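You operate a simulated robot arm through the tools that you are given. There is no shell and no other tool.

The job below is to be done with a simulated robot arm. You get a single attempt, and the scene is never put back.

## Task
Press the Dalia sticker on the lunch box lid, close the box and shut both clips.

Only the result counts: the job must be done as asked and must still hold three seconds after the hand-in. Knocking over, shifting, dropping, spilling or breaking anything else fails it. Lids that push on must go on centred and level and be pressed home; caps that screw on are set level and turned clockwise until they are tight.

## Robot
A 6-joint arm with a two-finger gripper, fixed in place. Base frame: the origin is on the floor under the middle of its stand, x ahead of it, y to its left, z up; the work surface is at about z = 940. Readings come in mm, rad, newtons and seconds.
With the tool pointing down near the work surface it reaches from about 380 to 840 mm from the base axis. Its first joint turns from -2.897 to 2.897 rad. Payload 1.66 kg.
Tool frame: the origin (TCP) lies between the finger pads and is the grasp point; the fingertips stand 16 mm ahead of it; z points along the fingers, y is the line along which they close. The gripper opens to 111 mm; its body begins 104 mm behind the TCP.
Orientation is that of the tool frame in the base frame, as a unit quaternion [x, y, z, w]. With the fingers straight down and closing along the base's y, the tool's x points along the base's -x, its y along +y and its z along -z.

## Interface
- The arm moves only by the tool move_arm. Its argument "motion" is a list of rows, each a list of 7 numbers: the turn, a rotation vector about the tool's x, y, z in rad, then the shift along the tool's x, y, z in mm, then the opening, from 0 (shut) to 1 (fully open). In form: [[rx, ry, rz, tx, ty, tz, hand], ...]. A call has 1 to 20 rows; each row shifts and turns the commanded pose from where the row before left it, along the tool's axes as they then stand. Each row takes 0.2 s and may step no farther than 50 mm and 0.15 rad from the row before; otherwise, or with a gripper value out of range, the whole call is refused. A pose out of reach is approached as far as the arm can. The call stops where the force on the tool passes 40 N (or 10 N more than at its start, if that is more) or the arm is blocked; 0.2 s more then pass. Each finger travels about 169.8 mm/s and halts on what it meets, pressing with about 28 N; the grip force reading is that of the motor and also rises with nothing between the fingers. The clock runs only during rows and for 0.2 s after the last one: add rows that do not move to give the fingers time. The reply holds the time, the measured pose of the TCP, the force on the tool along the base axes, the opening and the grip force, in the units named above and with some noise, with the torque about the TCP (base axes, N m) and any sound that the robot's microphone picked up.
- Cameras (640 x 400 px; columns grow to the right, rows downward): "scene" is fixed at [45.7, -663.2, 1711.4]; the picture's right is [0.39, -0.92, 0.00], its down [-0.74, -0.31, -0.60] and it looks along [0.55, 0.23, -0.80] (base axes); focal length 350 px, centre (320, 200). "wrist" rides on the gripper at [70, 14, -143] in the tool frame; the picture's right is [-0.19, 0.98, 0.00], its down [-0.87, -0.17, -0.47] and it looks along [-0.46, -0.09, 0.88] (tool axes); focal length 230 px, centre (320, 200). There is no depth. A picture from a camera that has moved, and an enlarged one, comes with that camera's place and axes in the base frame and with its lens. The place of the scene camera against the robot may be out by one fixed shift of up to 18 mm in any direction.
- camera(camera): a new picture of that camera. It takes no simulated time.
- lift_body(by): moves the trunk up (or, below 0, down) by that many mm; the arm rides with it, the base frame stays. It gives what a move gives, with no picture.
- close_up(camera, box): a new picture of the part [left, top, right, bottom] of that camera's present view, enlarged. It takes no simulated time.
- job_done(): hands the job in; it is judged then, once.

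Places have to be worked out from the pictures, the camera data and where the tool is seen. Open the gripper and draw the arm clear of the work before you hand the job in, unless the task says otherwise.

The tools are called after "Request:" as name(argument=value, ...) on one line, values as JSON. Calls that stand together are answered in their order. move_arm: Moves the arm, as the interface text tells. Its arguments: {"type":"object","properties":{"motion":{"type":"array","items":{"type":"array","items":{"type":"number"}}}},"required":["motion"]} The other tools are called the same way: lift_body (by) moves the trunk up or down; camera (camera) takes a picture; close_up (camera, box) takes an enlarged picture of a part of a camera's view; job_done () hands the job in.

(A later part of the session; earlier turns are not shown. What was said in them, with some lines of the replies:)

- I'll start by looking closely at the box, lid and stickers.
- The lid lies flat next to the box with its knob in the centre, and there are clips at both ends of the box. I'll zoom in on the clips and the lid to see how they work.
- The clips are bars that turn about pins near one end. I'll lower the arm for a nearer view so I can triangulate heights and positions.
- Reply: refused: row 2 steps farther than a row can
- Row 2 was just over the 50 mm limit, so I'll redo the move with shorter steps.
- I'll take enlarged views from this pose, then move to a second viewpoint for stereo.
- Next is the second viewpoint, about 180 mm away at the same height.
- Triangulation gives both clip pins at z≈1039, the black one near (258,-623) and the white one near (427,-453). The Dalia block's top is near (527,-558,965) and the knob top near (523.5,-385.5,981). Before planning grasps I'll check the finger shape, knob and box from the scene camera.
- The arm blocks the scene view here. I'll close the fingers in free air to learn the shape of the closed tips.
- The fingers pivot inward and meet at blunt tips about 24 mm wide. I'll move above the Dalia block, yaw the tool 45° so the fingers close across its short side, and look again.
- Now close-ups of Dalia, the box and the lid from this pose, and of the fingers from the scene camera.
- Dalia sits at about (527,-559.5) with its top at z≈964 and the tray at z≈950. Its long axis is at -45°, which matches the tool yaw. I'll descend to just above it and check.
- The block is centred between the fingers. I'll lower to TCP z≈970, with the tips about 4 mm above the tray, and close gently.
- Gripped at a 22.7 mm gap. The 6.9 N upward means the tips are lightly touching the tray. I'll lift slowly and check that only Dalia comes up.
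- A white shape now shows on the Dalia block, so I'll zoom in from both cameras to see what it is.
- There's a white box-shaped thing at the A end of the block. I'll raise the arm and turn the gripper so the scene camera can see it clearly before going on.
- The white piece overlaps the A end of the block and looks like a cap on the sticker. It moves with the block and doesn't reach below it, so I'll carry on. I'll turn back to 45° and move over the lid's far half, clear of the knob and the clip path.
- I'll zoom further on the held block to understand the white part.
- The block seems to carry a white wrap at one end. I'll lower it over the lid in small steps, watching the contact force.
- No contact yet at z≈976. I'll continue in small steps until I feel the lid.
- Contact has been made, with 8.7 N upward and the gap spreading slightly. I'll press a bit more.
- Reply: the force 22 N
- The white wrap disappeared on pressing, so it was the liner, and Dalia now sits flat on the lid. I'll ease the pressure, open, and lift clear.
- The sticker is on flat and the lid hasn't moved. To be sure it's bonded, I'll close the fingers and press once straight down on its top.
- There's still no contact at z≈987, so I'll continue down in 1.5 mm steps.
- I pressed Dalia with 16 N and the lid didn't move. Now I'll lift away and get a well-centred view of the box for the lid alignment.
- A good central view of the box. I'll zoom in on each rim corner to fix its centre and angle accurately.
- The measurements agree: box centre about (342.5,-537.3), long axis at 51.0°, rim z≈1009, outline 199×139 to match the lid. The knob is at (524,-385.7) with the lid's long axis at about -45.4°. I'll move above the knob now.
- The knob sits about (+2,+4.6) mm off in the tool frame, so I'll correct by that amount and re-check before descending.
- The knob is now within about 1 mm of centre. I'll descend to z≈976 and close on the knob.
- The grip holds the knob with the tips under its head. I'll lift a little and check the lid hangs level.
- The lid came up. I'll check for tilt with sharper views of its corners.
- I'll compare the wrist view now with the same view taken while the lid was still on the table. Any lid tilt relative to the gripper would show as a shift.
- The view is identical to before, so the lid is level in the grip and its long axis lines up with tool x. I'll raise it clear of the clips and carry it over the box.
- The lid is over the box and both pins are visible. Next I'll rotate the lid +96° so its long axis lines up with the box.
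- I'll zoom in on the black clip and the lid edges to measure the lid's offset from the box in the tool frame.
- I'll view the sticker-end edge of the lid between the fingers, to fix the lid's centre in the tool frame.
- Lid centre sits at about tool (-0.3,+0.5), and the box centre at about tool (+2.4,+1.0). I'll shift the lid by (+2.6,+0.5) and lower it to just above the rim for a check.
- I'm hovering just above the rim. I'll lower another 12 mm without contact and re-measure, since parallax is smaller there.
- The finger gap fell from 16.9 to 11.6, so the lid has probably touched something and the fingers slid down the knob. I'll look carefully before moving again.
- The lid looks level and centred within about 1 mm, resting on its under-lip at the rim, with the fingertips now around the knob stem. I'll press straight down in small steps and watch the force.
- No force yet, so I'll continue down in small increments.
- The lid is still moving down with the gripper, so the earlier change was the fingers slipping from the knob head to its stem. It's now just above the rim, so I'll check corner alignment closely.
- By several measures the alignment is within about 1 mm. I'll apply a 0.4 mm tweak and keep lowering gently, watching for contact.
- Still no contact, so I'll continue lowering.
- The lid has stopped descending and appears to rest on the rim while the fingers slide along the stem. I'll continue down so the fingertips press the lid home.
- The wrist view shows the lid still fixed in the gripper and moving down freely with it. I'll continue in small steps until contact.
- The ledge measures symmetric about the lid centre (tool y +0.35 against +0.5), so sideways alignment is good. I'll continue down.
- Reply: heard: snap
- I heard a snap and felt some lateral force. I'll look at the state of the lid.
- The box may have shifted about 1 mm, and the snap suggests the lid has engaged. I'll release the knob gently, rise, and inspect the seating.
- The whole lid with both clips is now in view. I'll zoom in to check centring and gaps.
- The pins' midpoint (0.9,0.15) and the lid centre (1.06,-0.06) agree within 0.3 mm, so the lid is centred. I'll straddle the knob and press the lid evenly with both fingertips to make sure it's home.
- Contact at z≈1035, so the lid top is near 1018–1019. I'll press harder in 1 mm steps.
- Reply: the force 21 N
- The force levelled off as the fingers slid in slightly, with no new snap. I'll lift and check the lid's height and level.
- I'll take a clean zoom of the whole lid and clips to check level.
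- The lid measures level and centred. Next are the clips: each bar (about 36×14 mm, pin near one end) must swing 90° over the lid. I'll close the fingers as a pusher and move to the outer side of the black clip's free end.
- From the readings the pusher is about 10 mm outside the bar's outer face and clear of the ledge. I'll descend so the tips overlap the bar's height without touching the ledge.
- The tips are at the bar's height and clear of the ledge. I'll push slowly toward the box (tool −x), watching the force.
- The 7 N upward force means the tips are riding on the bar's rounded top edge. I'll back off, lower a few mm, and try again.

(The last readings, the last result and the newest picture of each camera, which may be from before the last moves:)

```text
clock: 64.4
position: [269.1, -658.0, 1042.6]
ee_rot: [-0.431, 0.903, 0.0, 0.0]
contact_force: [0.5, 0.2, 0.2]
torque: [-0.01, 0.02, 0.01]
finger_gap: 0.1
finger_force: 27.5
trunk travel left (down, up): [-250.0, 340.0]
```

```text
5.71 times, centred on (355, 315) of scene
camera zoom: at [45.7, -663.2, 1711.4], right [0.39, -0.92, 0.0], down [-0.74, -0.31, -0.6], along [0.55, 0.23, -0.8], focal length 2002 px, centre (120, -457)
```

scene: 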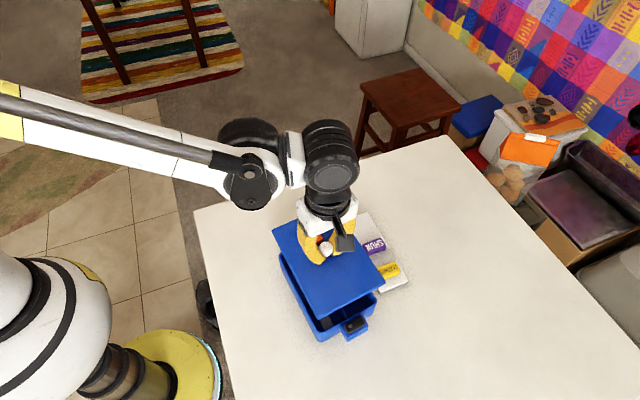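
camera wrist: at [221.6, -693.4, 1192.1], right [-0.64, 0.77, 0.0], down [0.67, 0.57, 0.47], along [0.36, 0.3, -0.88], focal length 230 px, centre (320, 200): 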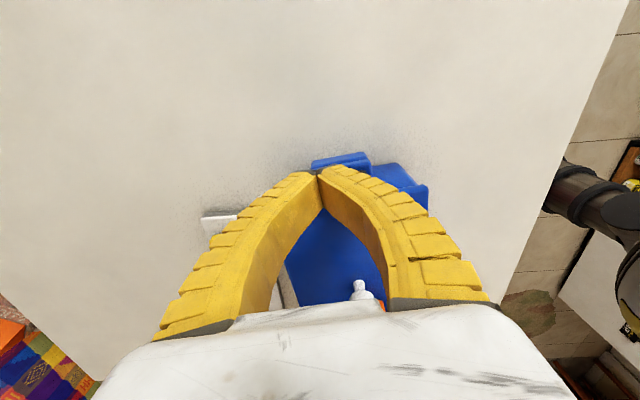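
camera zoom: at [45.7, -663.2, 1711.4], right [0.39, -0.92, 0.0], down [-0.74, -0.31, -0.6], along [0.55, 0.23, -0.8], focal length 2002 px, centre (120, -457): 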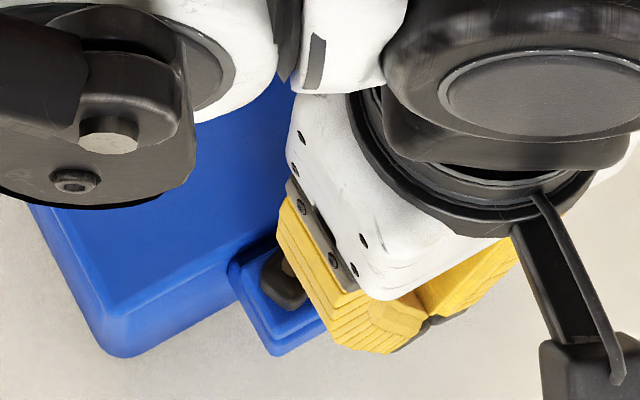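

Request:
move_arm(motion=[[0, 0, 0, -3, 0, 0, 0], [0, 0, 0, -3, 0, 0, 0], [0, 0, 0, -2, 0, 0, 0], [0, 0, 0, 0, 0, 0, 0]])

Request:
close_up(camera="scene", box=[310, 280, 400, 350])

```text
clock: 65.4
position: [272.8, -653.2, 1043.9]
ee_rot: [-0.43, 0.903, 0.0, 0.0]
contact_force: [0.2, -0.5, -0.3]
torque: [0.02, -0.04, -0.03]
finger_gap: 0.1
finger_force: 28.3
trunk travel left (down, up): [-250.0, 340.0]
```

```text
5.71 times, centred on (355, 315) of scene
camera zoom: at [45.7, -663.2, 1711.4], right [0.39, -0.92, 0.0], down [-0.74, -0.31, -0.6], along [0.55, 0.23, -0.8], focal length 2002 px, centre (120, -457)
```

zoom: 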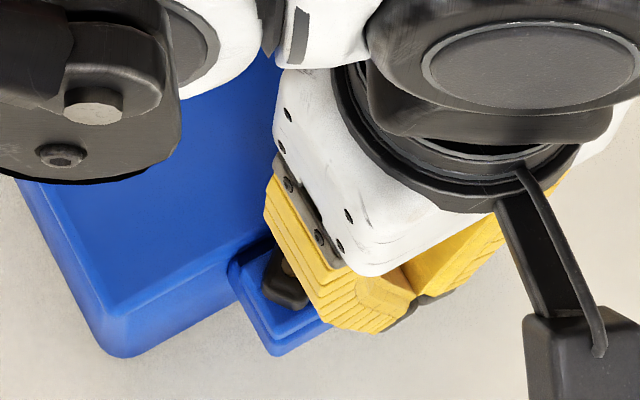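

Request:
close_up(camera="scene", box=[340, 310, 380, 345])

```text
11.43 times, centred on (360, 328) of scene
camera zoom: at [45.7, -663.2, 1711.4], right [0.39, -0.92, 0.0], down [-0.74, -0.31, -0.6], along [0.55, 0.23, -0.8], focal length 4005 px, centre (-137, -1257)
```

zoom: 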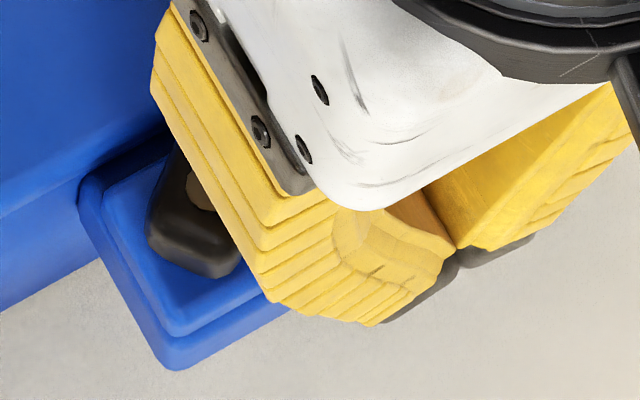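

The bar is already turning easily with almost no force. I'll continue pushing −x in small steps.

Request:
move_arm(motion=[[0, 0, 0, -3, 0, 0, 0], [0, 0, 0, -3, 0, 0, 0], [0, 0, 0, -3, 0, 0, 0], [0, 0, 0, 0, 0, 0, 0]])

Request:
close_up(camera="scene", box=[335, 295, 385, 340])

```text
clock: 66.4
position: [278.8, -645.0, 1044.0]
ee_rot: [-0.431, 0.902, 0.0, 0.0]
contact_force: [0.1, 0.4, -0.6]
torque: [-0.03, -0.04, -0.02]
finger_gap: 0.0
finger_force: 27.6
trunk travel left (down, up): [-250.0, 340.0]
```

```text
8.89 times, centred on (360, 318) of scene
camera zoom: at [45.7, -663.2, 1711.4], right [0.39, -0.92, 0.0], down [-0.74, -0.31, -0.6], along [0.55, 0.23, -0.8], focal length 3115 px, centre (-36, -844)
```

zoom: 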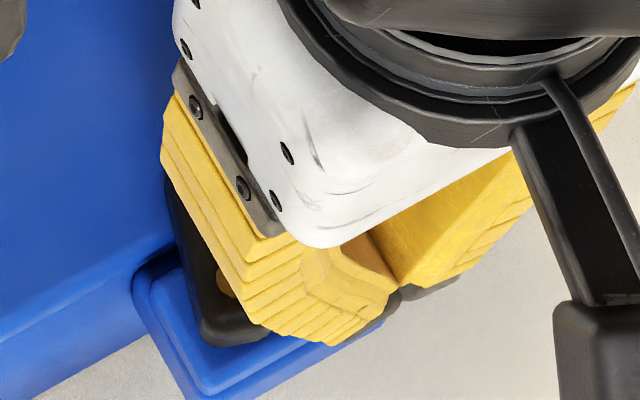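

The bar is about 70° round. I'll finish the arc by pushing along +y in small steps.

Request:
move_arm(motion=[[0, 0, 0, -3, 0, 0, 0], [0, 0, 0, -2, 1, 0, 0], [0, 0, 0, 0, 2, 0, 0], [0, 0, 0, 0, 0, 0, 0]])

Request:
close_up(camera="scene", box=[335, 295, 385, 340])

```text
clock: 67.4
position: [279.1, -640.9, 1043.6]
ee_rot: [-0.431, 0.903, 0.0, 0.001]
contact_force: [0.4, 0.3, -0.2]
torque: [-0.02, 0.03, 0.01]
finger_gap: 0.1
finger_force: 28.0
trunk travel left (down, up): [-250.0, 340.0]
```

```text
8.89 times, centred on (360, 318) of scene
camera zoom: at [45.7, -663.2, 1711.4], right [0.39, -0.92, 0.0], down [-0.74, -0.31, -0.6], along [0.55, 0.23, -0.8], focal length 3115 px, centre (-36, -844)
```

zoom: 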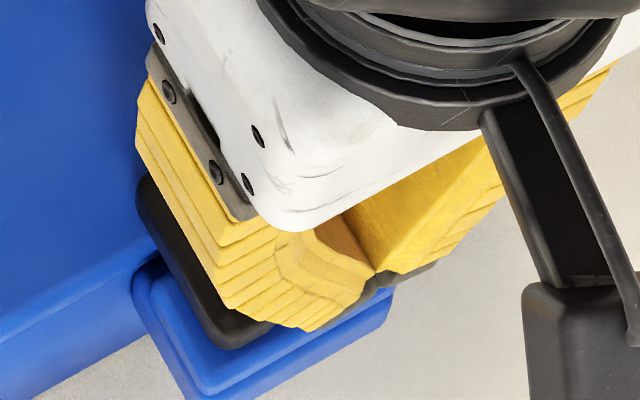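

About 81° now. I'll nudge a little more.

Request:
move_arm(motion=[[0, 0, 0, 0, 1.5, 0, 0], [0, 0, 0, 0, 1, 0, 0], [0, 0, 0, 0, 0, 0, 0]])

Request:
close_up(camera="scene", box=[335, 295, 385, 340])

```text
clock: 68.2
position: [278.5, -636.4, 1042.8]
ee_rot: [-0.43, 0.903, 0.0, 0.0]
contact_force: [3.9, -5.2, 6.0]
torque: [0.07, 0.06, 0.03]
finger_gap: 0.1
finger_force: 28.4
trunk travel left (down, up): [-250.0, 340.0]
```

```text
8.89 times, centred on (360, 318) of scene
camera zoom: at [45.7, -663.2, 1711.4], right [0.39, -0.92, 0.0], down [-0.74, -0.31, -0.6], along [0.55, 0.23, -0.8], focal length 3115 px, centre (-36, -844)
```

zoom: 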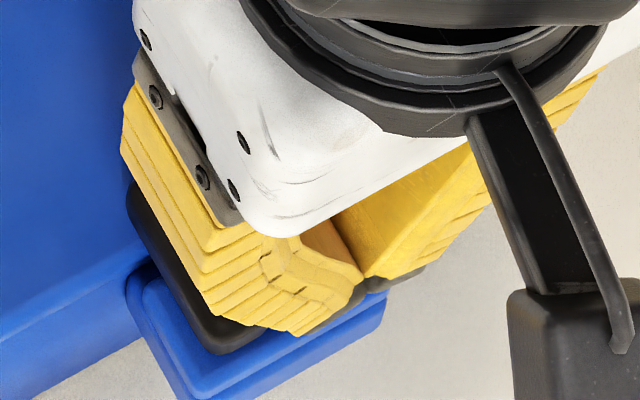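

A resisting force of about 6.5 N appeared, so the bar has reached its stop. I'll back off now and lift away to inspect.

Request:
move_arm(motion=[[0, 0, 0, 0, -3, 0, 0], [0, 0, 0, 2, -3, 0, 0], [0, 0, 0, 0, 0, -20, 0], [0, 0, 0, 0, 0, -45, 0], [0, 0, 0, 0, 0, -45, 0], [0, 0, 0, 40, 0, 0, 0.5], [0, 0, 0, 40, 0, 0, 1], [0, 0, 0, 0, 0, 0, 1]])

Request:
camera(camera="scene")

Request:
close_up(camera="scene", box=[270, 220, 390, 345])

Request:
camera(camera="wrist")

```text
clock: 70.0
position: [230.3, -705.3, 1154.3]
ee_rot: [-0.431, 0.902, 0.0, 0.0]
contact_force: [-0.6, -0.2, 0.1]
torque: [0.0, -0.02, 0.0]
finger_gap: 110.8
finger_force: 0.1
trunk travel left (down, up): [-250.0, 340.0]
```

```text
taken
```

scene: 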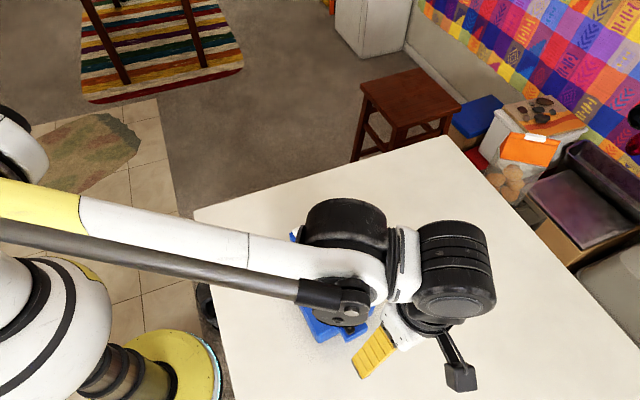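

```text
3.20 times, centred on (330, 282) of scene
camera zoom: at [45.7, -663.2, 1711.4], right [0.39, -0.92, 0.0], down [-0.74, -0.31, -0.6], along [0.55, 0.23, -0.8], focal length 1121 px, centre (288, -64)
```

zoom: 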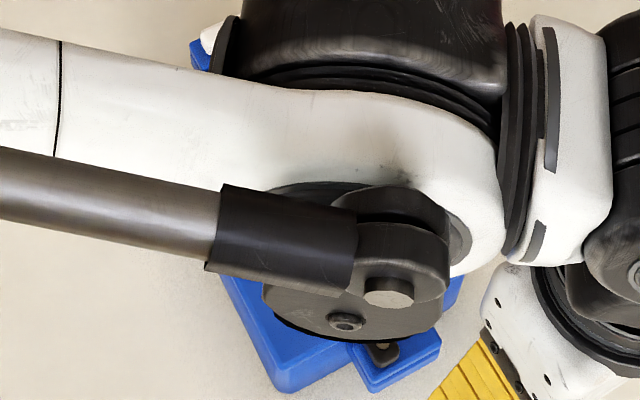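

```text
taken
camera wrist: at [175.5, -751.9, 1297.1], right [-0.64, 0.77, 0.0], down [0.67, 0.57, 0.47], along [0.36, 0.3, -0.88], focal length 230 px, centre (320, 200)
```

wrist: 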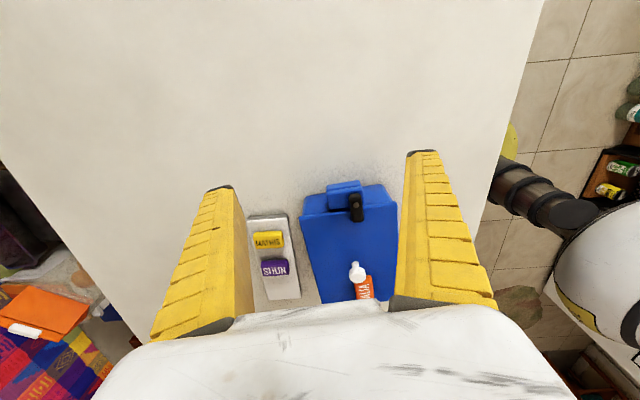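

Request:
close_up(camera="wrist", box=[290, 170, 410, 245])

Request:
close_up(camera="wrist", box=[240, 175, 410, 305])

```text
5.33 times, centred on (350, 208) of wrist
camera zoom: at [175.5, -751.9, 1297.1], right [-0.64, 0.77, 0.0], down [0.67, 0.57, 0.47], along [0.36, 0.3, -0.88], focal length 1227 px, centre (160, 160)
```

zoom: 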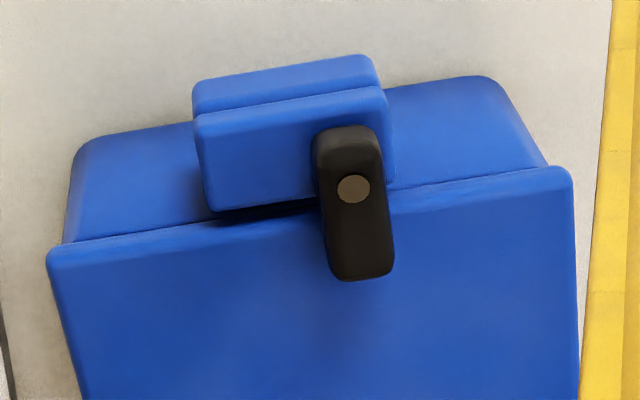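

```text
3.08 times, centred on (325, 240) of wrist
camera zoom: at [175.5, -751.9, 1297.1], right [-0.64, 0.77, 0.0], down [0.67, 0.57, 0.47], along [0.36, 0.3, -0.88], focal length 708 px, centre (305, 77)
```

zoom: 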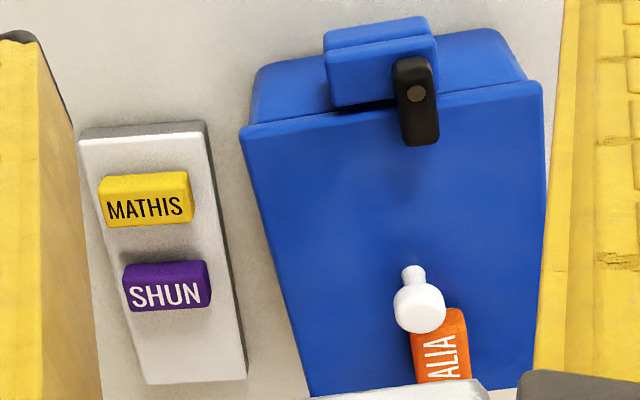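

The black clip is closed over the lid, parallel to its long axis. I'll move back above the box to re-measure everything before doing the white clip.

Request:
move_arm(motion=[[0, 0, 0, -40, 3.5, -2, 1], [0, 0, 0, -40, 3.5, -2, 1], [0, 0, 0, -40, 3.5, -2, 1], [0, 0, 0, -40, 3.5, 0, 1], [0, 0, 0, -40.9, 3.6, 0, 1], [0, 0, 0, 0, 0, 0, 1], [0, 0, 0, 0, 0, 0, 1]])

Request:
camera(camera="wrist")

Request:
close_up(camera="wrist", box=[230, 0, 400, 106])

Request:
close_up(camera="wrist", box=[240, 130, 400, 240])

```text
clock: 71.6
position: [340.2, -537.5, 1157.1]
ee_rot: [-0.431, 0.903, 0.0, 0.0]
contact_force: [0.3, -0.1, 0.5]
torque: [0.0, -0.02, 0.0]
finger_gap: 110.7
finger_force: 0.0
trunk travel left (down, up): [-250.0, 340.0]
```

```text
taken
camera wrist: at [285.8, -583.8, 1300.6], right [-0.64, 0.77, 0.0], down [0.67, 0.57, 0.47], along [0.36, 0.3, -0.88], focal length 230 px, centre (320, 200)
```

wrist: 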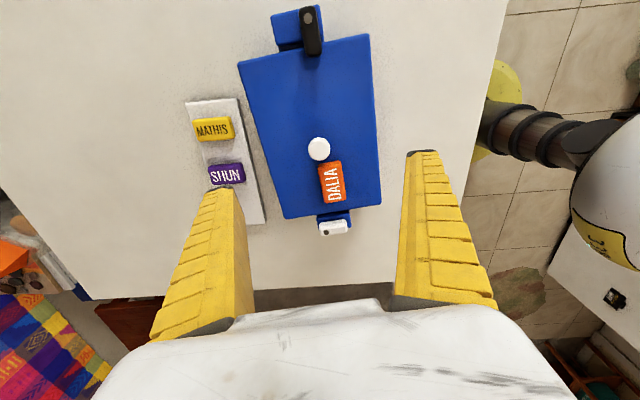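

```text
3.76 times, centred on (315, 53) of wrist
camera zoom: at [285.8, -583.8, 1300.6], right [-0.64, 0.77, 0.0], down [0.67, 0.57, 0.47], along [0.36, 0.3, -0.88], focal length 866 px, centre (339, 753)
```

zoom: 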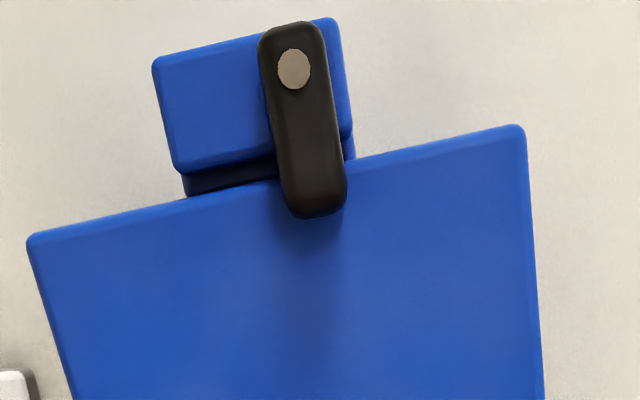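

```text
3.64 times, centred on (320, 185) of wrist
camera zoom: at [285.8, -583.8, 1300.6], right [-0.64, 0.77, 0.0], down [0.67, 0.57, 0.47], along [0.36, 0.3, -0.88], focal length 837 px, centre (320, 254)
```

zoom: 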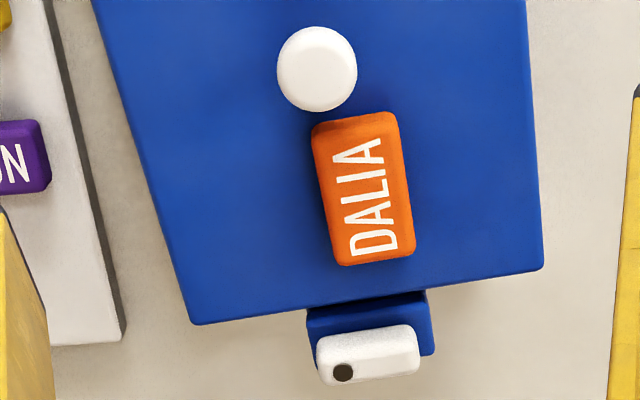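

The black clip is at about 90° (within 1°), and the lid is centred and level. For the white clip I'll use the mirrored path: move outside its free end with closed fingers, then descend.

Request:
move_arm(motion=[[0, 0, 0, -37, 4, 0, 0.5], [0, 0, 0, -37, 4, 0, 0], [0, 0, 0, -37, 4, 0, 0], [0, 0, 0, -37.3, 4, 0, 0], [0, 0, 0, 0, 0, 0, 0], [0, 0, 0, 0, 0, 35, 0], [0, 0, 0, 0, 0, 30, 0], [0, 0, 0, 0, 0, 0, 0]])

Request:
camera(camera="wrist")

Request:
close_up(camera="wrist", box=[240, 130, 400, 240])

Request:
close_up(camera="scene", box=[250, 180, 350, 270])

```text
clock: 73.4
position: [425.5, -414.3, 1095.7]
ee_rot: [-0.431, 0.902, 0.001, 0.0]
contact_force: [0.6, 0.4, -0.3]
torque: [0.01, 0.01, -0.04]
finger_gap: 0.0
finger_force: 28.2
trunk travel left (down, up): [-250.0, 340.0]
```

```text
taken
camera wrist: at [369.9, -459.6, 1238.4], right [-0.64, 0.77, 0.0], down [0.67, 0.57, 0.47], along [0.36, 0.3, -0.88], focal length 230 px, centre (320, 200)
```

wrist: 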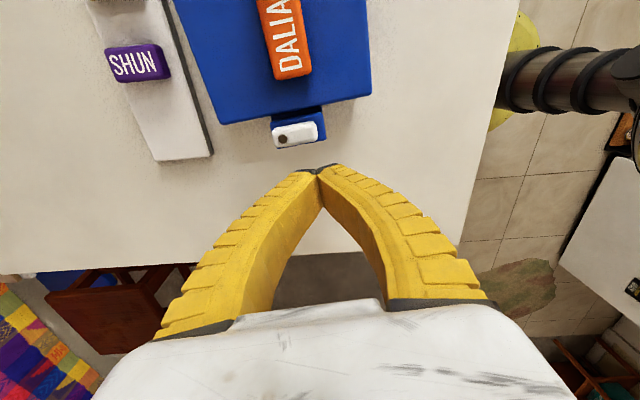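

```text
3.64 times, centred on (320, 185) of wrist
camera zoom: at [369.9, -459.6, 1238.4], right [-0.64, 0.77, 0.0], down [0.67, 0.57, 0.47], along [0.36, 0.3, -0.88], focal length 837 px, centre (320, 254)
```

zoom: 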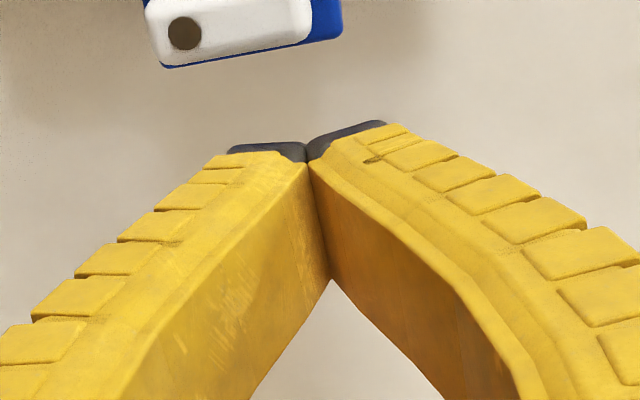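

```text
4.44 times, centred on (300, 225) of scene
camera zoom: at [45.7, -663.2, 1711.4], right [0.39, -0.92, 0.0], down [-0.74, -0.31, -0.6], along [0.55, 0.23, -0.8], focal length 1558 px, centre (409, 89)
```

zoom: 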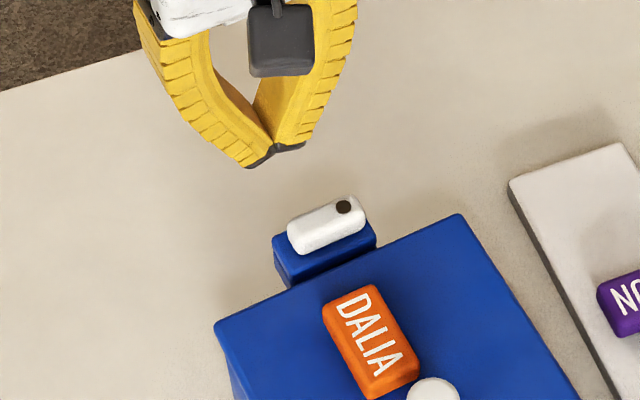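

The pin is at tool (30.3,-26.5) from the TCP. I'll shift +3.5 mm in y and descend to the bar's height.

Request:
move_arm(motion=[[0, 0, 0, 0, 3.5, 20, 0], [0, 0, 0, 0, 0, 20, 0], [0, 0, 0, 0, 0, 11, 0], [0, 0, 0, 0, 0, 0, 0], [0, 0, 0, 0, 0, 0, 0]])

Request:
close_up(camera="wrist", box=[220, 70, 400, 190])

Request:
close_up(camera="scene", box=[265, 195, 345, 255])

```text
clock: 74.6
position: [422.2, -410.8, 1042.6]
ee_rot: [-0.43, 0.903, 0.0, 0.0]
contact_force: [-0.4, 0.0, 0.3]
torque: [0.02, 0.0, 0.05]
finger_gap: 0.0
finger_force: 28.0
trunk travel left (down, up): [-250.0, 340.0]
```

```text
3.33 times, centred on (310, 130) of wrist
camera zoom: at [366.9, -457.6, 1187.2], right [-0.64, 0.77, 0.0], down [0.67, 0.57, 0.47], along [0.36, 0.3, -0.88], focal length 767 px, centre (353, 433)
```

zoom: 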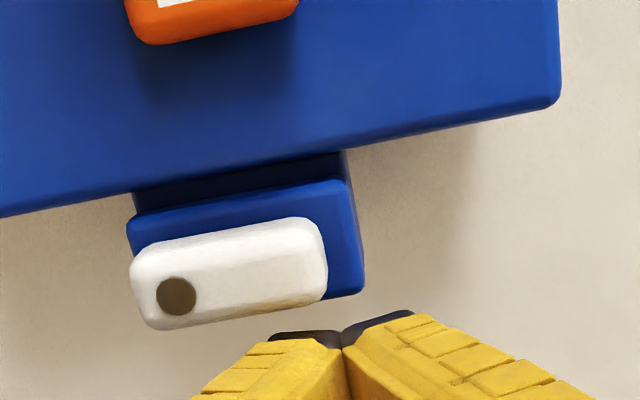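

```text
6.67 times, centred on (305, 225) of scene
camera zoom: at [45.7, -663.2, 1711.4], right [0.39, -0.92, 0.0], down [-0.74, -0.31, -0.6], along [0.55, 0.23, -0.8], focal length 2336 px, centre (420, 33)
```

zoom: 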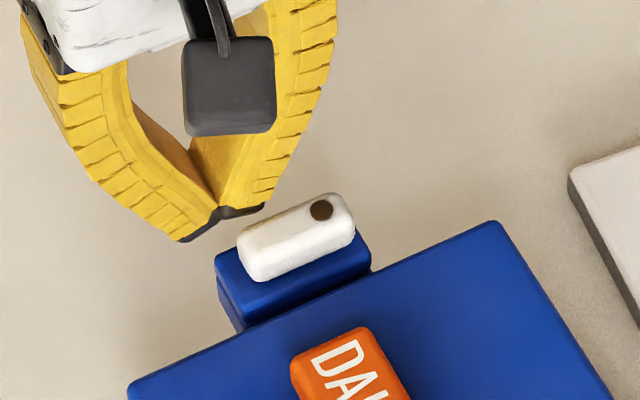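

Good visibility: the tips overlap the free half of the white bar. I'll push toward the box (tool +x) in small steps.

Request:
move_arm(motion=[[0, 0, 0, 3, 0, 0, 0], [0, 0, 0, 3, 0, 0, 0], [0, 0, 0, 3, 0, 0, 0], [0, 0, 0, 3, 0, 0, 0], [0, 0, 0, 3, 0, 0, 0], [0, 0, 0, 0, 0, 0, 0]])

Request:
close_up(camera="wrist", box=[220, 70, 400, 190])

Request:
close_up(camera="scene", box=[265, 195, 345, 255])

```text
clock: 76.0
position: [411.7, -421.8, 1044.2]
ee_rot: [-0.431, 0.902, 0.001, 0.0]
contact_force: [-0.6, -0.1, 0.1]
torque: [0.02, -0.01, 0.02]
finger_gap: 0.0
finger_force: 28.1
trunk travel left (down, up): [-250.0, 340.0]
```

```text
3.33 times, centred on (310, 130) of wrist
camera zoom: at [356.6, -468.1, 1187.2], right [-0.64, 0.77, 0.0], down [0.67, 0.57, 0.47], along [0.36, 0.3, -0.88], focal length 767 px, centre (353, 433)
```

zoom: 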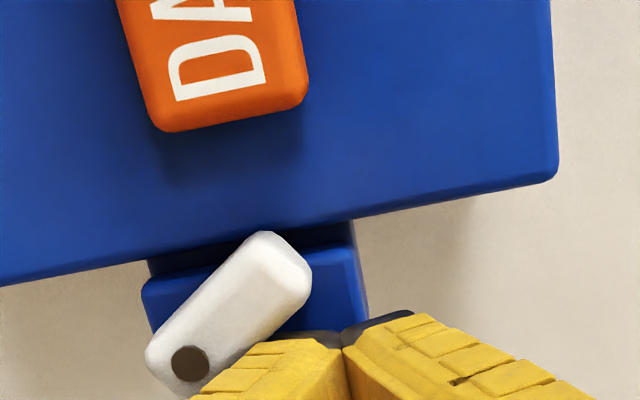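

```text
6.67 times, centred on (305, 225) of scene
camera zoom: at [45.7, -663.2, 1711.4], right [0.39, -0.92, 0.0], down [-0.74, -0.31, -0.6], along [0.55, 0.23, -0.8], focal length 2336 px, centre (420, 33)
```

zoom: 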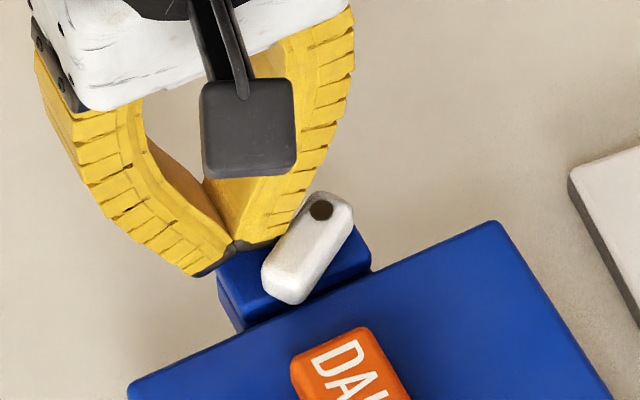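

The white bar is turning freely. I'll continue.

Request:
move_arm(motion=[[0, 0, 0, 3, 0, 0, 0], [0, 0, 0, 3, 0, 0, 0], [0, 0, 0, 3, 0, 0, 0], [0, 0, 0, 0, 0, 0, 0]])

Request:
close_up(camera="wrist", box=[220, 70, 400, 190])

Request:
close_up(camera="scene", box=[265, 195, 345, 255])

```text
clock: 77.0
position: [405.9, -429.6, 1043.3]
ee_rot: [-0.43, 0.903, 0.0, 0.0]
contact_force: [-0.3, 0.5, 0.7]
torque: [0.01, 0.0, -0.01]
finger_gap: 0.0
finger_force: 28.1
trunk travel left (down, up): [-250.0, 340.0]
```

```text
3.33 times, centred on (310, 130) of wrist
camera zoom: at [351.0, -475.5, 1186.5], right [-0.64, 0.77, 0.0], down [0.67, 0.57, 0.47], along [0.36, 0.3, -0.88], focal length 767 px, centre (353, 433)
```

zoom: 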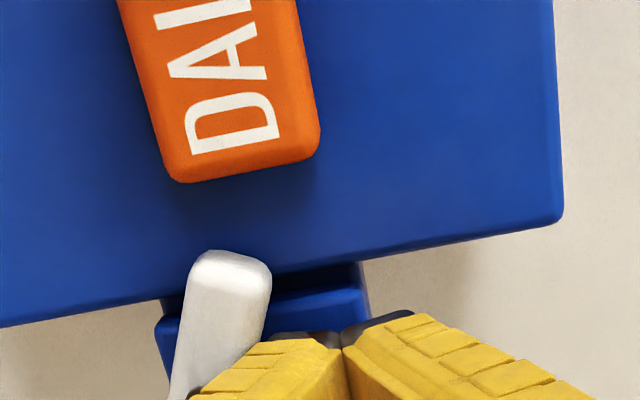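

```text
6.67 times, centred on (305, 225) of scene
camera zoom: at [45.7, -663.2, 1711.4], right [0.39, -0.92, 0.0], down [-0.74, -0.31, -0.6], along [0.55, 0.23, -0.8], focal length 2336 px, centre (420, 33)
```

zoom: 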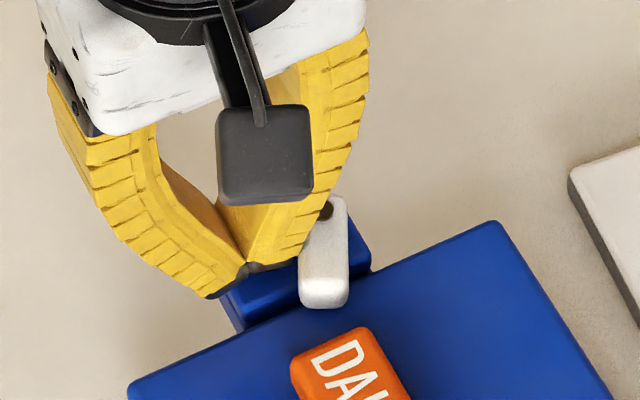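

About 68° now. I'll curve the push toward −y to complete the arc.

Request:
move_arm(motion=[[0, 0, 0, 3, 0, 0, 0], [0, 0, 0, 3, -1.5, 0, 0], [0, 0, 0, 0, -2, 0, 0], [0, 0, 0, 0, 0, 0, 0]])

Request:
close_up(camera="wrist", box=[220, 70, 400, 190])

Request:
close_up(camera="scene", box=[265, 195, 345, 255])

```text
clock: 78.0
position: [405.2, -434.2, 1042.2]
ee_rot: [-0.43, 0.903, -0.001, 0.001]
contact_force: [-0.1, -0.3, -0.9]
torque: [-0.01, 0.0, 0.01]
finger_gap: 0.0
finger_force: 28.0
trunk travel left (down, up): [-250.0, 340.0]
```

```text
3.33 times, centred on (310, 130) of wrist
camera zoom: at [349.9, -481.9, 1186.4], right [-0.64, 0.77, 0.0], down [0.67, 0.57, 0.47], along [0.36, 0.3, -0.88], focal length 767 px, centre (353, 433)
```

zoom: 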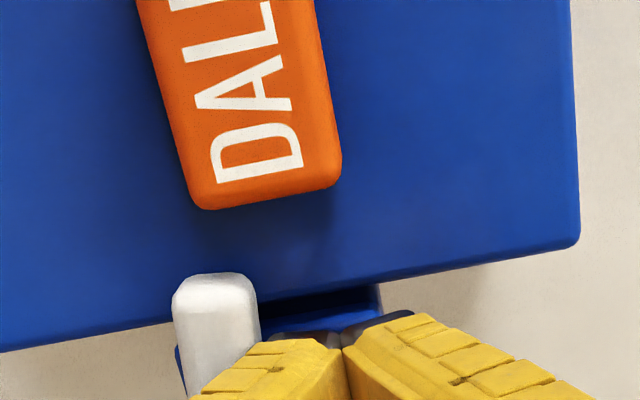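

```text
6.67 times, centred on (305, 225) of scene
camera zoom: at [45.7, -663.2, 1711.4], right [0.39, -0.92, 0.0], down [-0.74, -0.31, -0.6], along [0.55, 0.23, -0.8], focal length 2336 px, centre (420, 33)
```

zoom: 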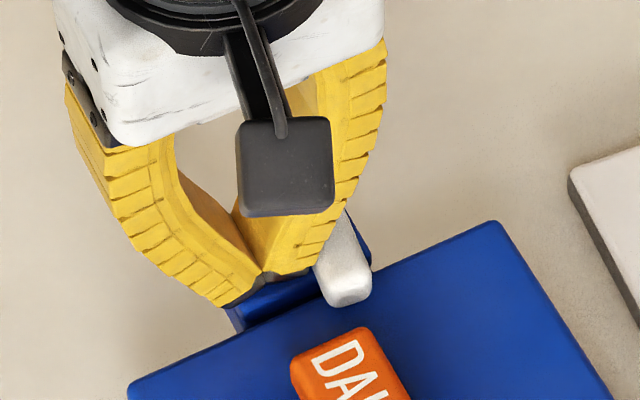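

Request:
move_arm(motion=[[0, 0, 0, 0.5, -1.5, 0, 0], [0, 0, 0, 0, 0, 0, 0]])

Request:
close_up(camera="wrist", box=[220, 70, 400, 190])

Request:
close_up(camera="scene", box=[285, 205, 345, 250])

```text
clock: 78.6
position: [406.7, -438.9, 1043.3]
ee_rot: [-0.431, 0.903, 0.0, 0.0]
contact_force: [-1.3, 1.0, -0.3]
torque: [-0.01, -0.02, -0.03]
finger_gap: 0.0
finger_force: 27.7
trunk travel left (down, up): [-250.0, 340.0]
```

```text
3.33 times, centred on (310, 130) of wrist
camera zoom: at [351.1, -483.6, 1186.8], right [-0.64, 0.77, 0.0], down [0.67, 0.57, 0.47], along [0.36, 0.3, -0.88], focal length 767 px, centre (353, 433)
```

zoom: 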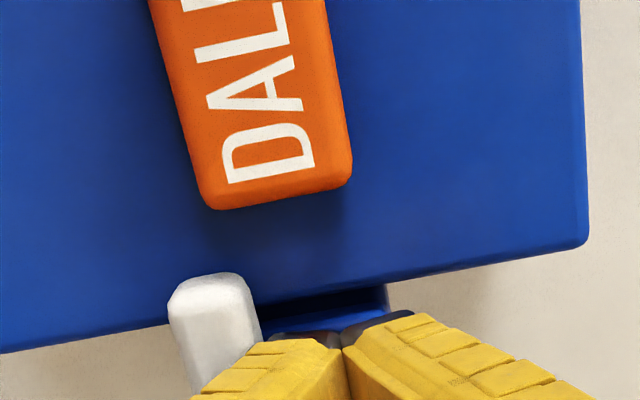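

```text
8.89 times, centred on (315, 228) of scene
camera zoom: at [45.7, -663.2, 1711.4], right [0.39, -0.92, 0.0], down [-0.74, -0.31, -0.6], along [0.55, 0.23, -0.8], focal length 3115 px, centre (364, -44)
```

zoom: 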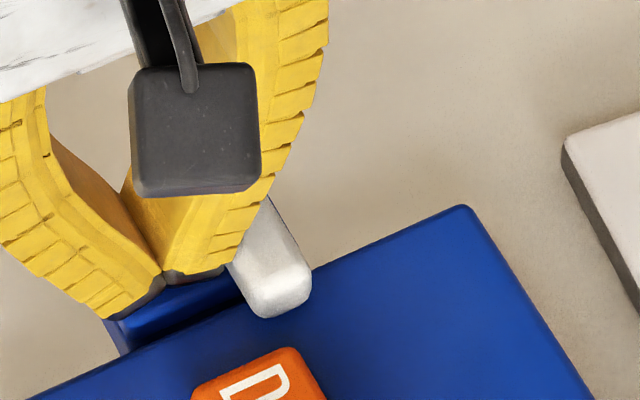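

The bar is now about parallel to the lid's long edge, with 1.6 N of stop resistance just starting. I'll back off and lift to inspect.

Request:
move_arm(motion=[[0, 0, 0, 0, 3, 0, 0], [0, 0, 0, -1, 3, 0, 0], [0, 0, 0, 0, 0, -20, 0], [0, 0, 0, 0, 0, -45, 0], [0, 0, 0, 0, 0, -40, 0], [0, 0, 0, 0, 0, 0, 0]])

Request:
camera(camera="wrist")

Request:
close_up(camera="wrist", box=[200, 0, 400, 150])

Request:
close_up(camera="scene", box=[270, 205, 390, 345])

```text
clock: 80.0
position: [402.4, -434.2, 1148.2]
ee_rot: [-0.431, 0.903, -0.001, 0.0]
contact_force: [-0.4, -0.4, -0.3]
torque: [0.0, 0.03, 0.0]
finger_gap: 0.0
finger_force: 27.7
trunk travel left (down, up): [-250.0, 340.0]
```

```text
taken
camera wrist: at [347.2, -480.3, 1292.0], right [-0.64, 0.77, 0.0], down [0.67, 0.57, 0.47], along [0.36, 0.3, -0.88], focal length 230 px, centre (320, 200)
```

wrist: 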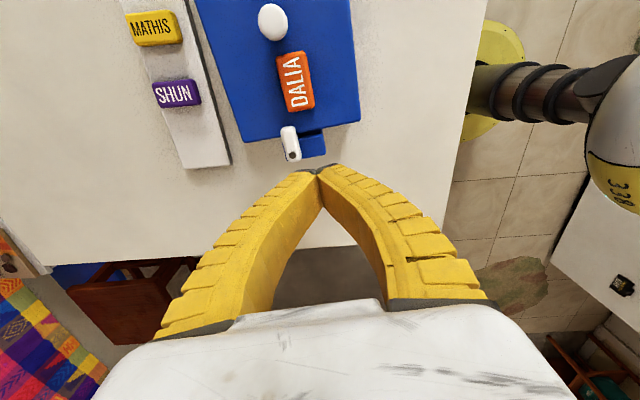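

```text
2.67 times, centred on (300, 75) of wrist
camera zoom: at [347.2, -480.3, 1292.0], right [-0.64, 0.77, 0.0], down [0.67, 0.57, 0.47], along [0.36, 0.3, -0.88], focal length 614 px, centre (373, 533)
```

zoom: 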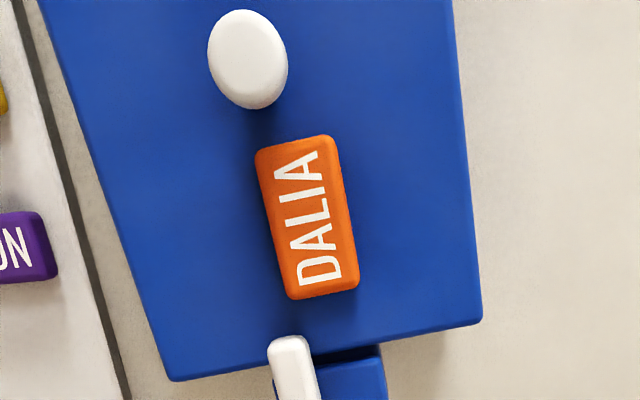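

```text
2.86 times, centred on (330, 275) of scene
camera zoom: at [45.7, -663.2, 1711.4], right [0.39, -0.92, 0.0], down [-0.74, -0.31, -0.6], along [0.55, 0.23, -0.8], focal length 1001 px, centre (291, -14)
```

zoom: 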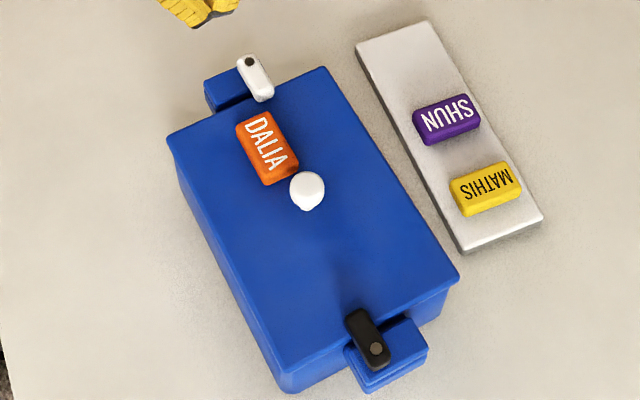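

Both clips now lie over the lid. I'll zoom in to verify each clip's angle and overlap, and the lid seating.

Request:
close_up(camera="scene", box=[290, 210, 338, 240])

Request:
close_up(camera="scene", box=[335, 305, 383, 345])

Request:
close_up(camera="wrist", box=[240, 100, 360, 175])

Request:
close_up(camera="scene", box=[265, 240, 345, 345])

```text
13.33 times, centred on (314, 225) of scene
camera zoom: at [45.7, -663.2, 1711.4], right [0.39, -0.92, 0.0], down [-0.74, -0.31, -0.6], along [0.55, 0.23, -0.8], focal length 4673 px, centre (400, -133)
```

zoom: 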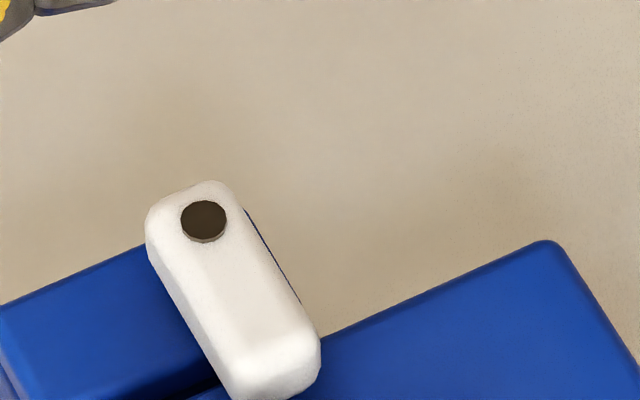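

```text
10.00 times, centred on (359, 325) of scene
camera zoom: at [45.7, -663.2, 1711.4], right [0.39, -0.92, 0.0], down [-0.74, -0.31, -0.6], along [0.55, 0.23, -0.8], focal length 3504 px, centre (-70, -1050)
```

zoom: 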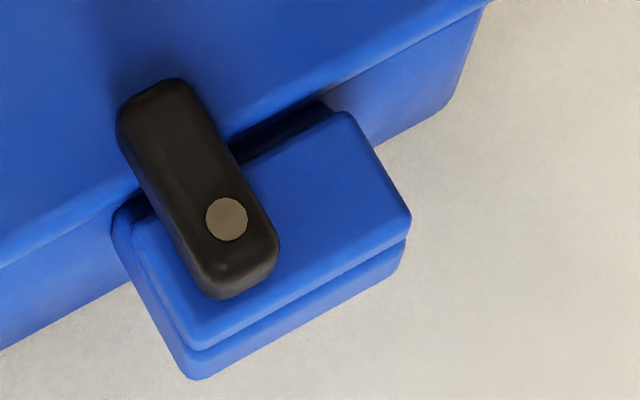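

```text
5.33 times, centred on (300, 138) of wrist
camera zoom: at [347.2, -480.3, 1292.0], right [-0.64, 0.77, 0.0], down [0.67, 0.57, 0.47], along [0.36, 0.3, -0.88], focal length 1227 px, centre (427, 533)
```

zoom: 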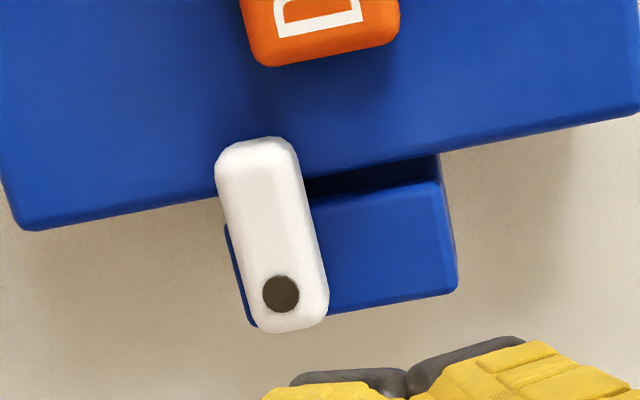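

```text
3.81 times, centred on (305, 292) of scene
camera zoom: at [45.7, -663.2, 1711.4], right [0.39, -0.92, 0.0], down [-0.74, -0.31, -0.6], along [0.55, 0.23, -0.8], focal length 1335 px, centre (377, -152)
```

zoom: 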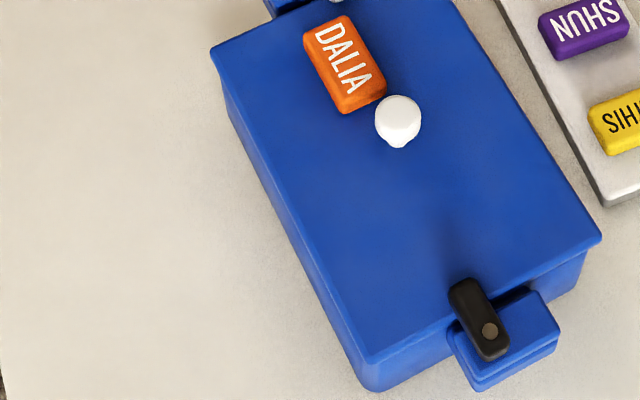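

Both bars measure about 88–90°, parallel to the long axis and overlapping the lid. The lid is flush, Dalia is flat on it, and Shun and Mathis haven't moved. I'll open the gripper and withdraw the arm.

Request:
move_arm(motion=[[0, 0, 0, 0, 0, -45, 0.2], [0, 0, 0, 0, 0, -45, 0.6], [0, 0, 0, 0, 0, -45, 1], [0, 0, 0, -5, 40, -20, 1], [0, 0, 0, -5, 40, -20, 1], [0, 0, 0, 0, 40, 0, 1], [0, 0, 0, 0, 0, 0, 1], [0, 0, 0, 0, 0, 0, 1]])

Request:
camera(camera="scene")

Request:
close_up(camera="scene", box=[265, 205, 415, 345])

Request:
camera(camera="wrist")

```text
clock: 81.8
position: [312.7, -347.7, 1323.8]
ee_rot: [-0.43, 0.903, 0.001, 0.0]
contact_force: [0.2, 0.3, -0.4]
torque: [0.0, 0.0, -0.01]
finger_gap: 110.8
finger_force: 0.0
trunk travel left (down, up): [-250.0, 340.0]
```

```text
taken
```

scene: 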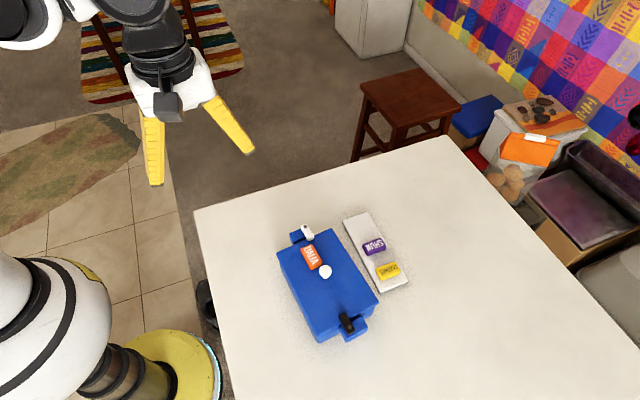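

```text
2.86 times, centred on (340, 275) of scene
camera zoom: at [45.7, -663.2, 1711.4], right [0.39, -0.92, 0.0], down [-0.74, -0.31, -0.6], along [0.55, 0.23, -0.8], focal length 1001 px, centre (263, -14)
```

zoom: 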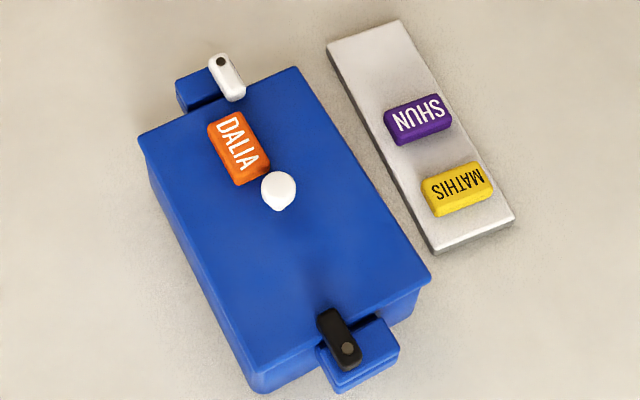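

```text
taken
camera wrist: at [258.0, -393.3, 1468.0], right [-0.64, 0.77, 0.0], down [0.67, 0.57, 0.47], along [0.36, 0.3, -0.88], focal length 230 px, centre (320, 200)
```

wrist: 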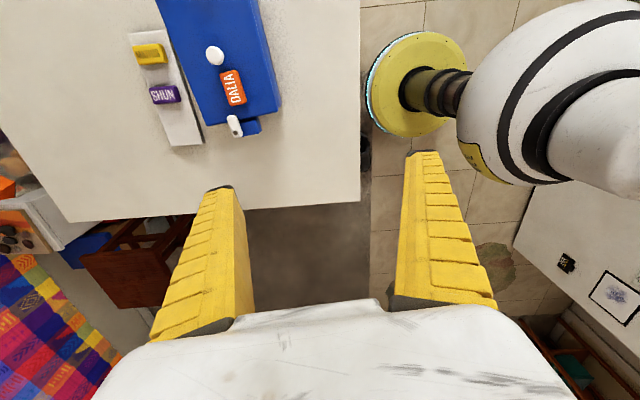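

All four lid corners are visible from the fixed camera now, so I'll do a last level check before handing in.

Request:
close_up(camera="scene", box=[265, 240, 305, 265])

Request:
close_up(camera="scene", box=[315, 220, 355, 245])

Request:
close_up(camera="scene", box=[355, 290, 395, 315])

Request:
close_up(camera="scene", box=[295, 320, 335, 345])

```text
16.00 times, centred on (285, 252) of scene
camera zoom: at [45.7, -663.2, 1711.4], right [0.39, -0.92, 0.0], down [-0.74, -0.31, -0.6], along [0.55, 0.23, -0.8], focal length 5607 px, centre (880, -640)
```

zoom: 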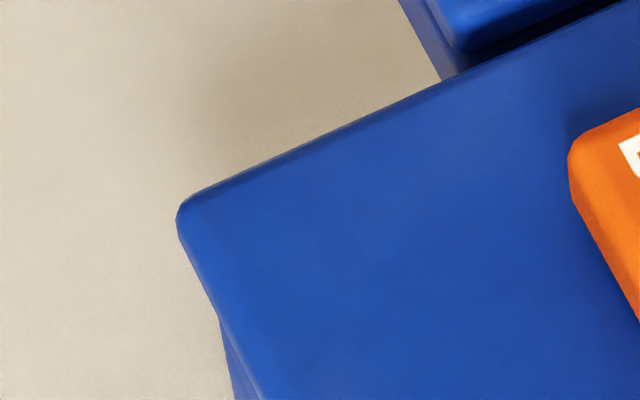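

```text
16.00 times, centred on (335, 232) of scene
camera zoom: at [45.7, -663.2, 1711.4], right [0.39, -0.92, 0.0], down [-0.74, -0.31, -0.6], along [0.55, 0.23, -0.8], focal length 5607 px, centre (80, -320)
```

zoom: 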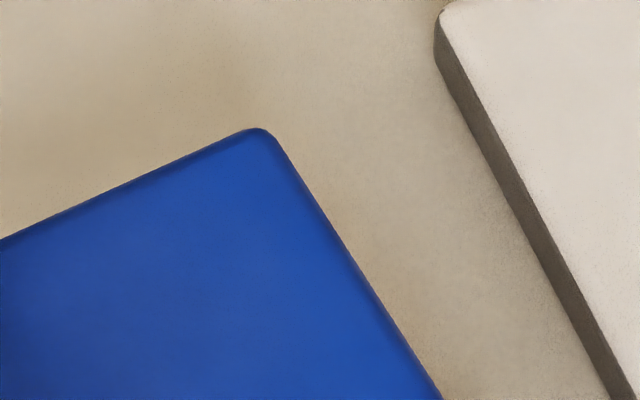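

```text
16.00 times, centred on (375, 302) of scene
camera zoom: at [45.7, -663.2, 1711.4], right [0.39, -0.92, 0.0], down [-0.74, -0.31, -0.6], along [0.55, 0.23, -0.8], focal length 5607 px, centre (-560, -1440)
```

zoom: 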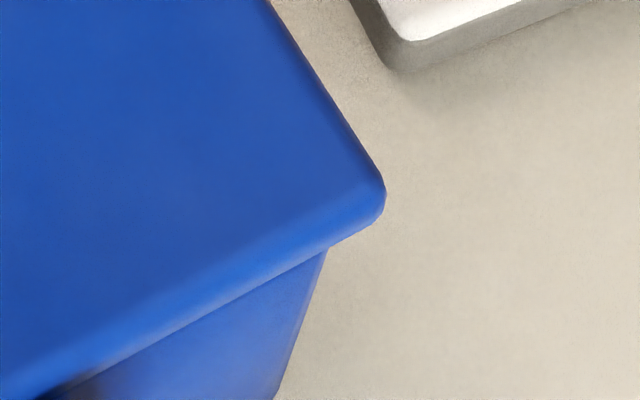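

```text
16.00 times, centred on (315, 332) of scene
camera zoom: at [45.7, -663.2, 1711.4], right [0.39, -0.92, 0.0], down [-0.74, -0.31, -0.6], along [0.55, 0.23, -0.8], focal length 5607 px, centre (400, -1920)
```

zoom: 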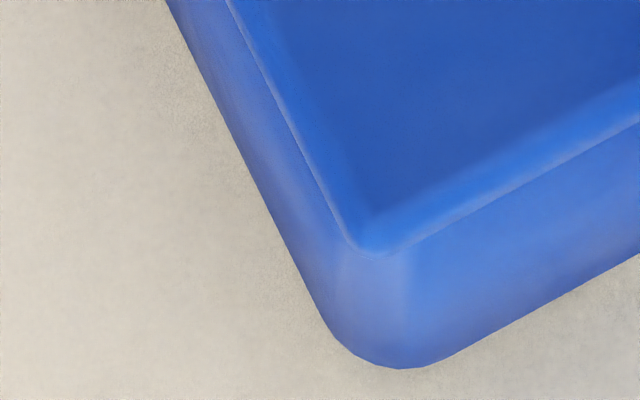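

The opposite lid edges match within about 1% and the seams are flush at every corner I can see. The clips are shut, the sticker is in place and the arm is clear, so I'm handing in the job.

Request:
job_done()

```text
The job is handed in.
```

I pressed the Dalia sticker onto the lid, closed the lunch box and shut both clips. The job is handed in; I haven't seen a result from the judging.

- **Sticker:** Dalia lies flat on the lid beside the knob. Its backing disappeared when I pressed it on, and I pressed it again from above with about 16 N.
- **Lid:** it snapped on and took about 20 N more without moving further. It sits within about 1 mm of centre, looks level, and the seams are flush at the corners I could see. I couldn't see the seam on the tray side.
- **Clips:** both bars are turned about 88–90° and lie over the lid. I stopped pushing each one when it started to resist.
- **Everything else:** the Shun and Mathis stickers and their tray did not move. The box shifted a millimetre or two and turned by less than 1° while I fitted the lid and pushed the black clip.

The gripper is open and the arm is clear of the work.
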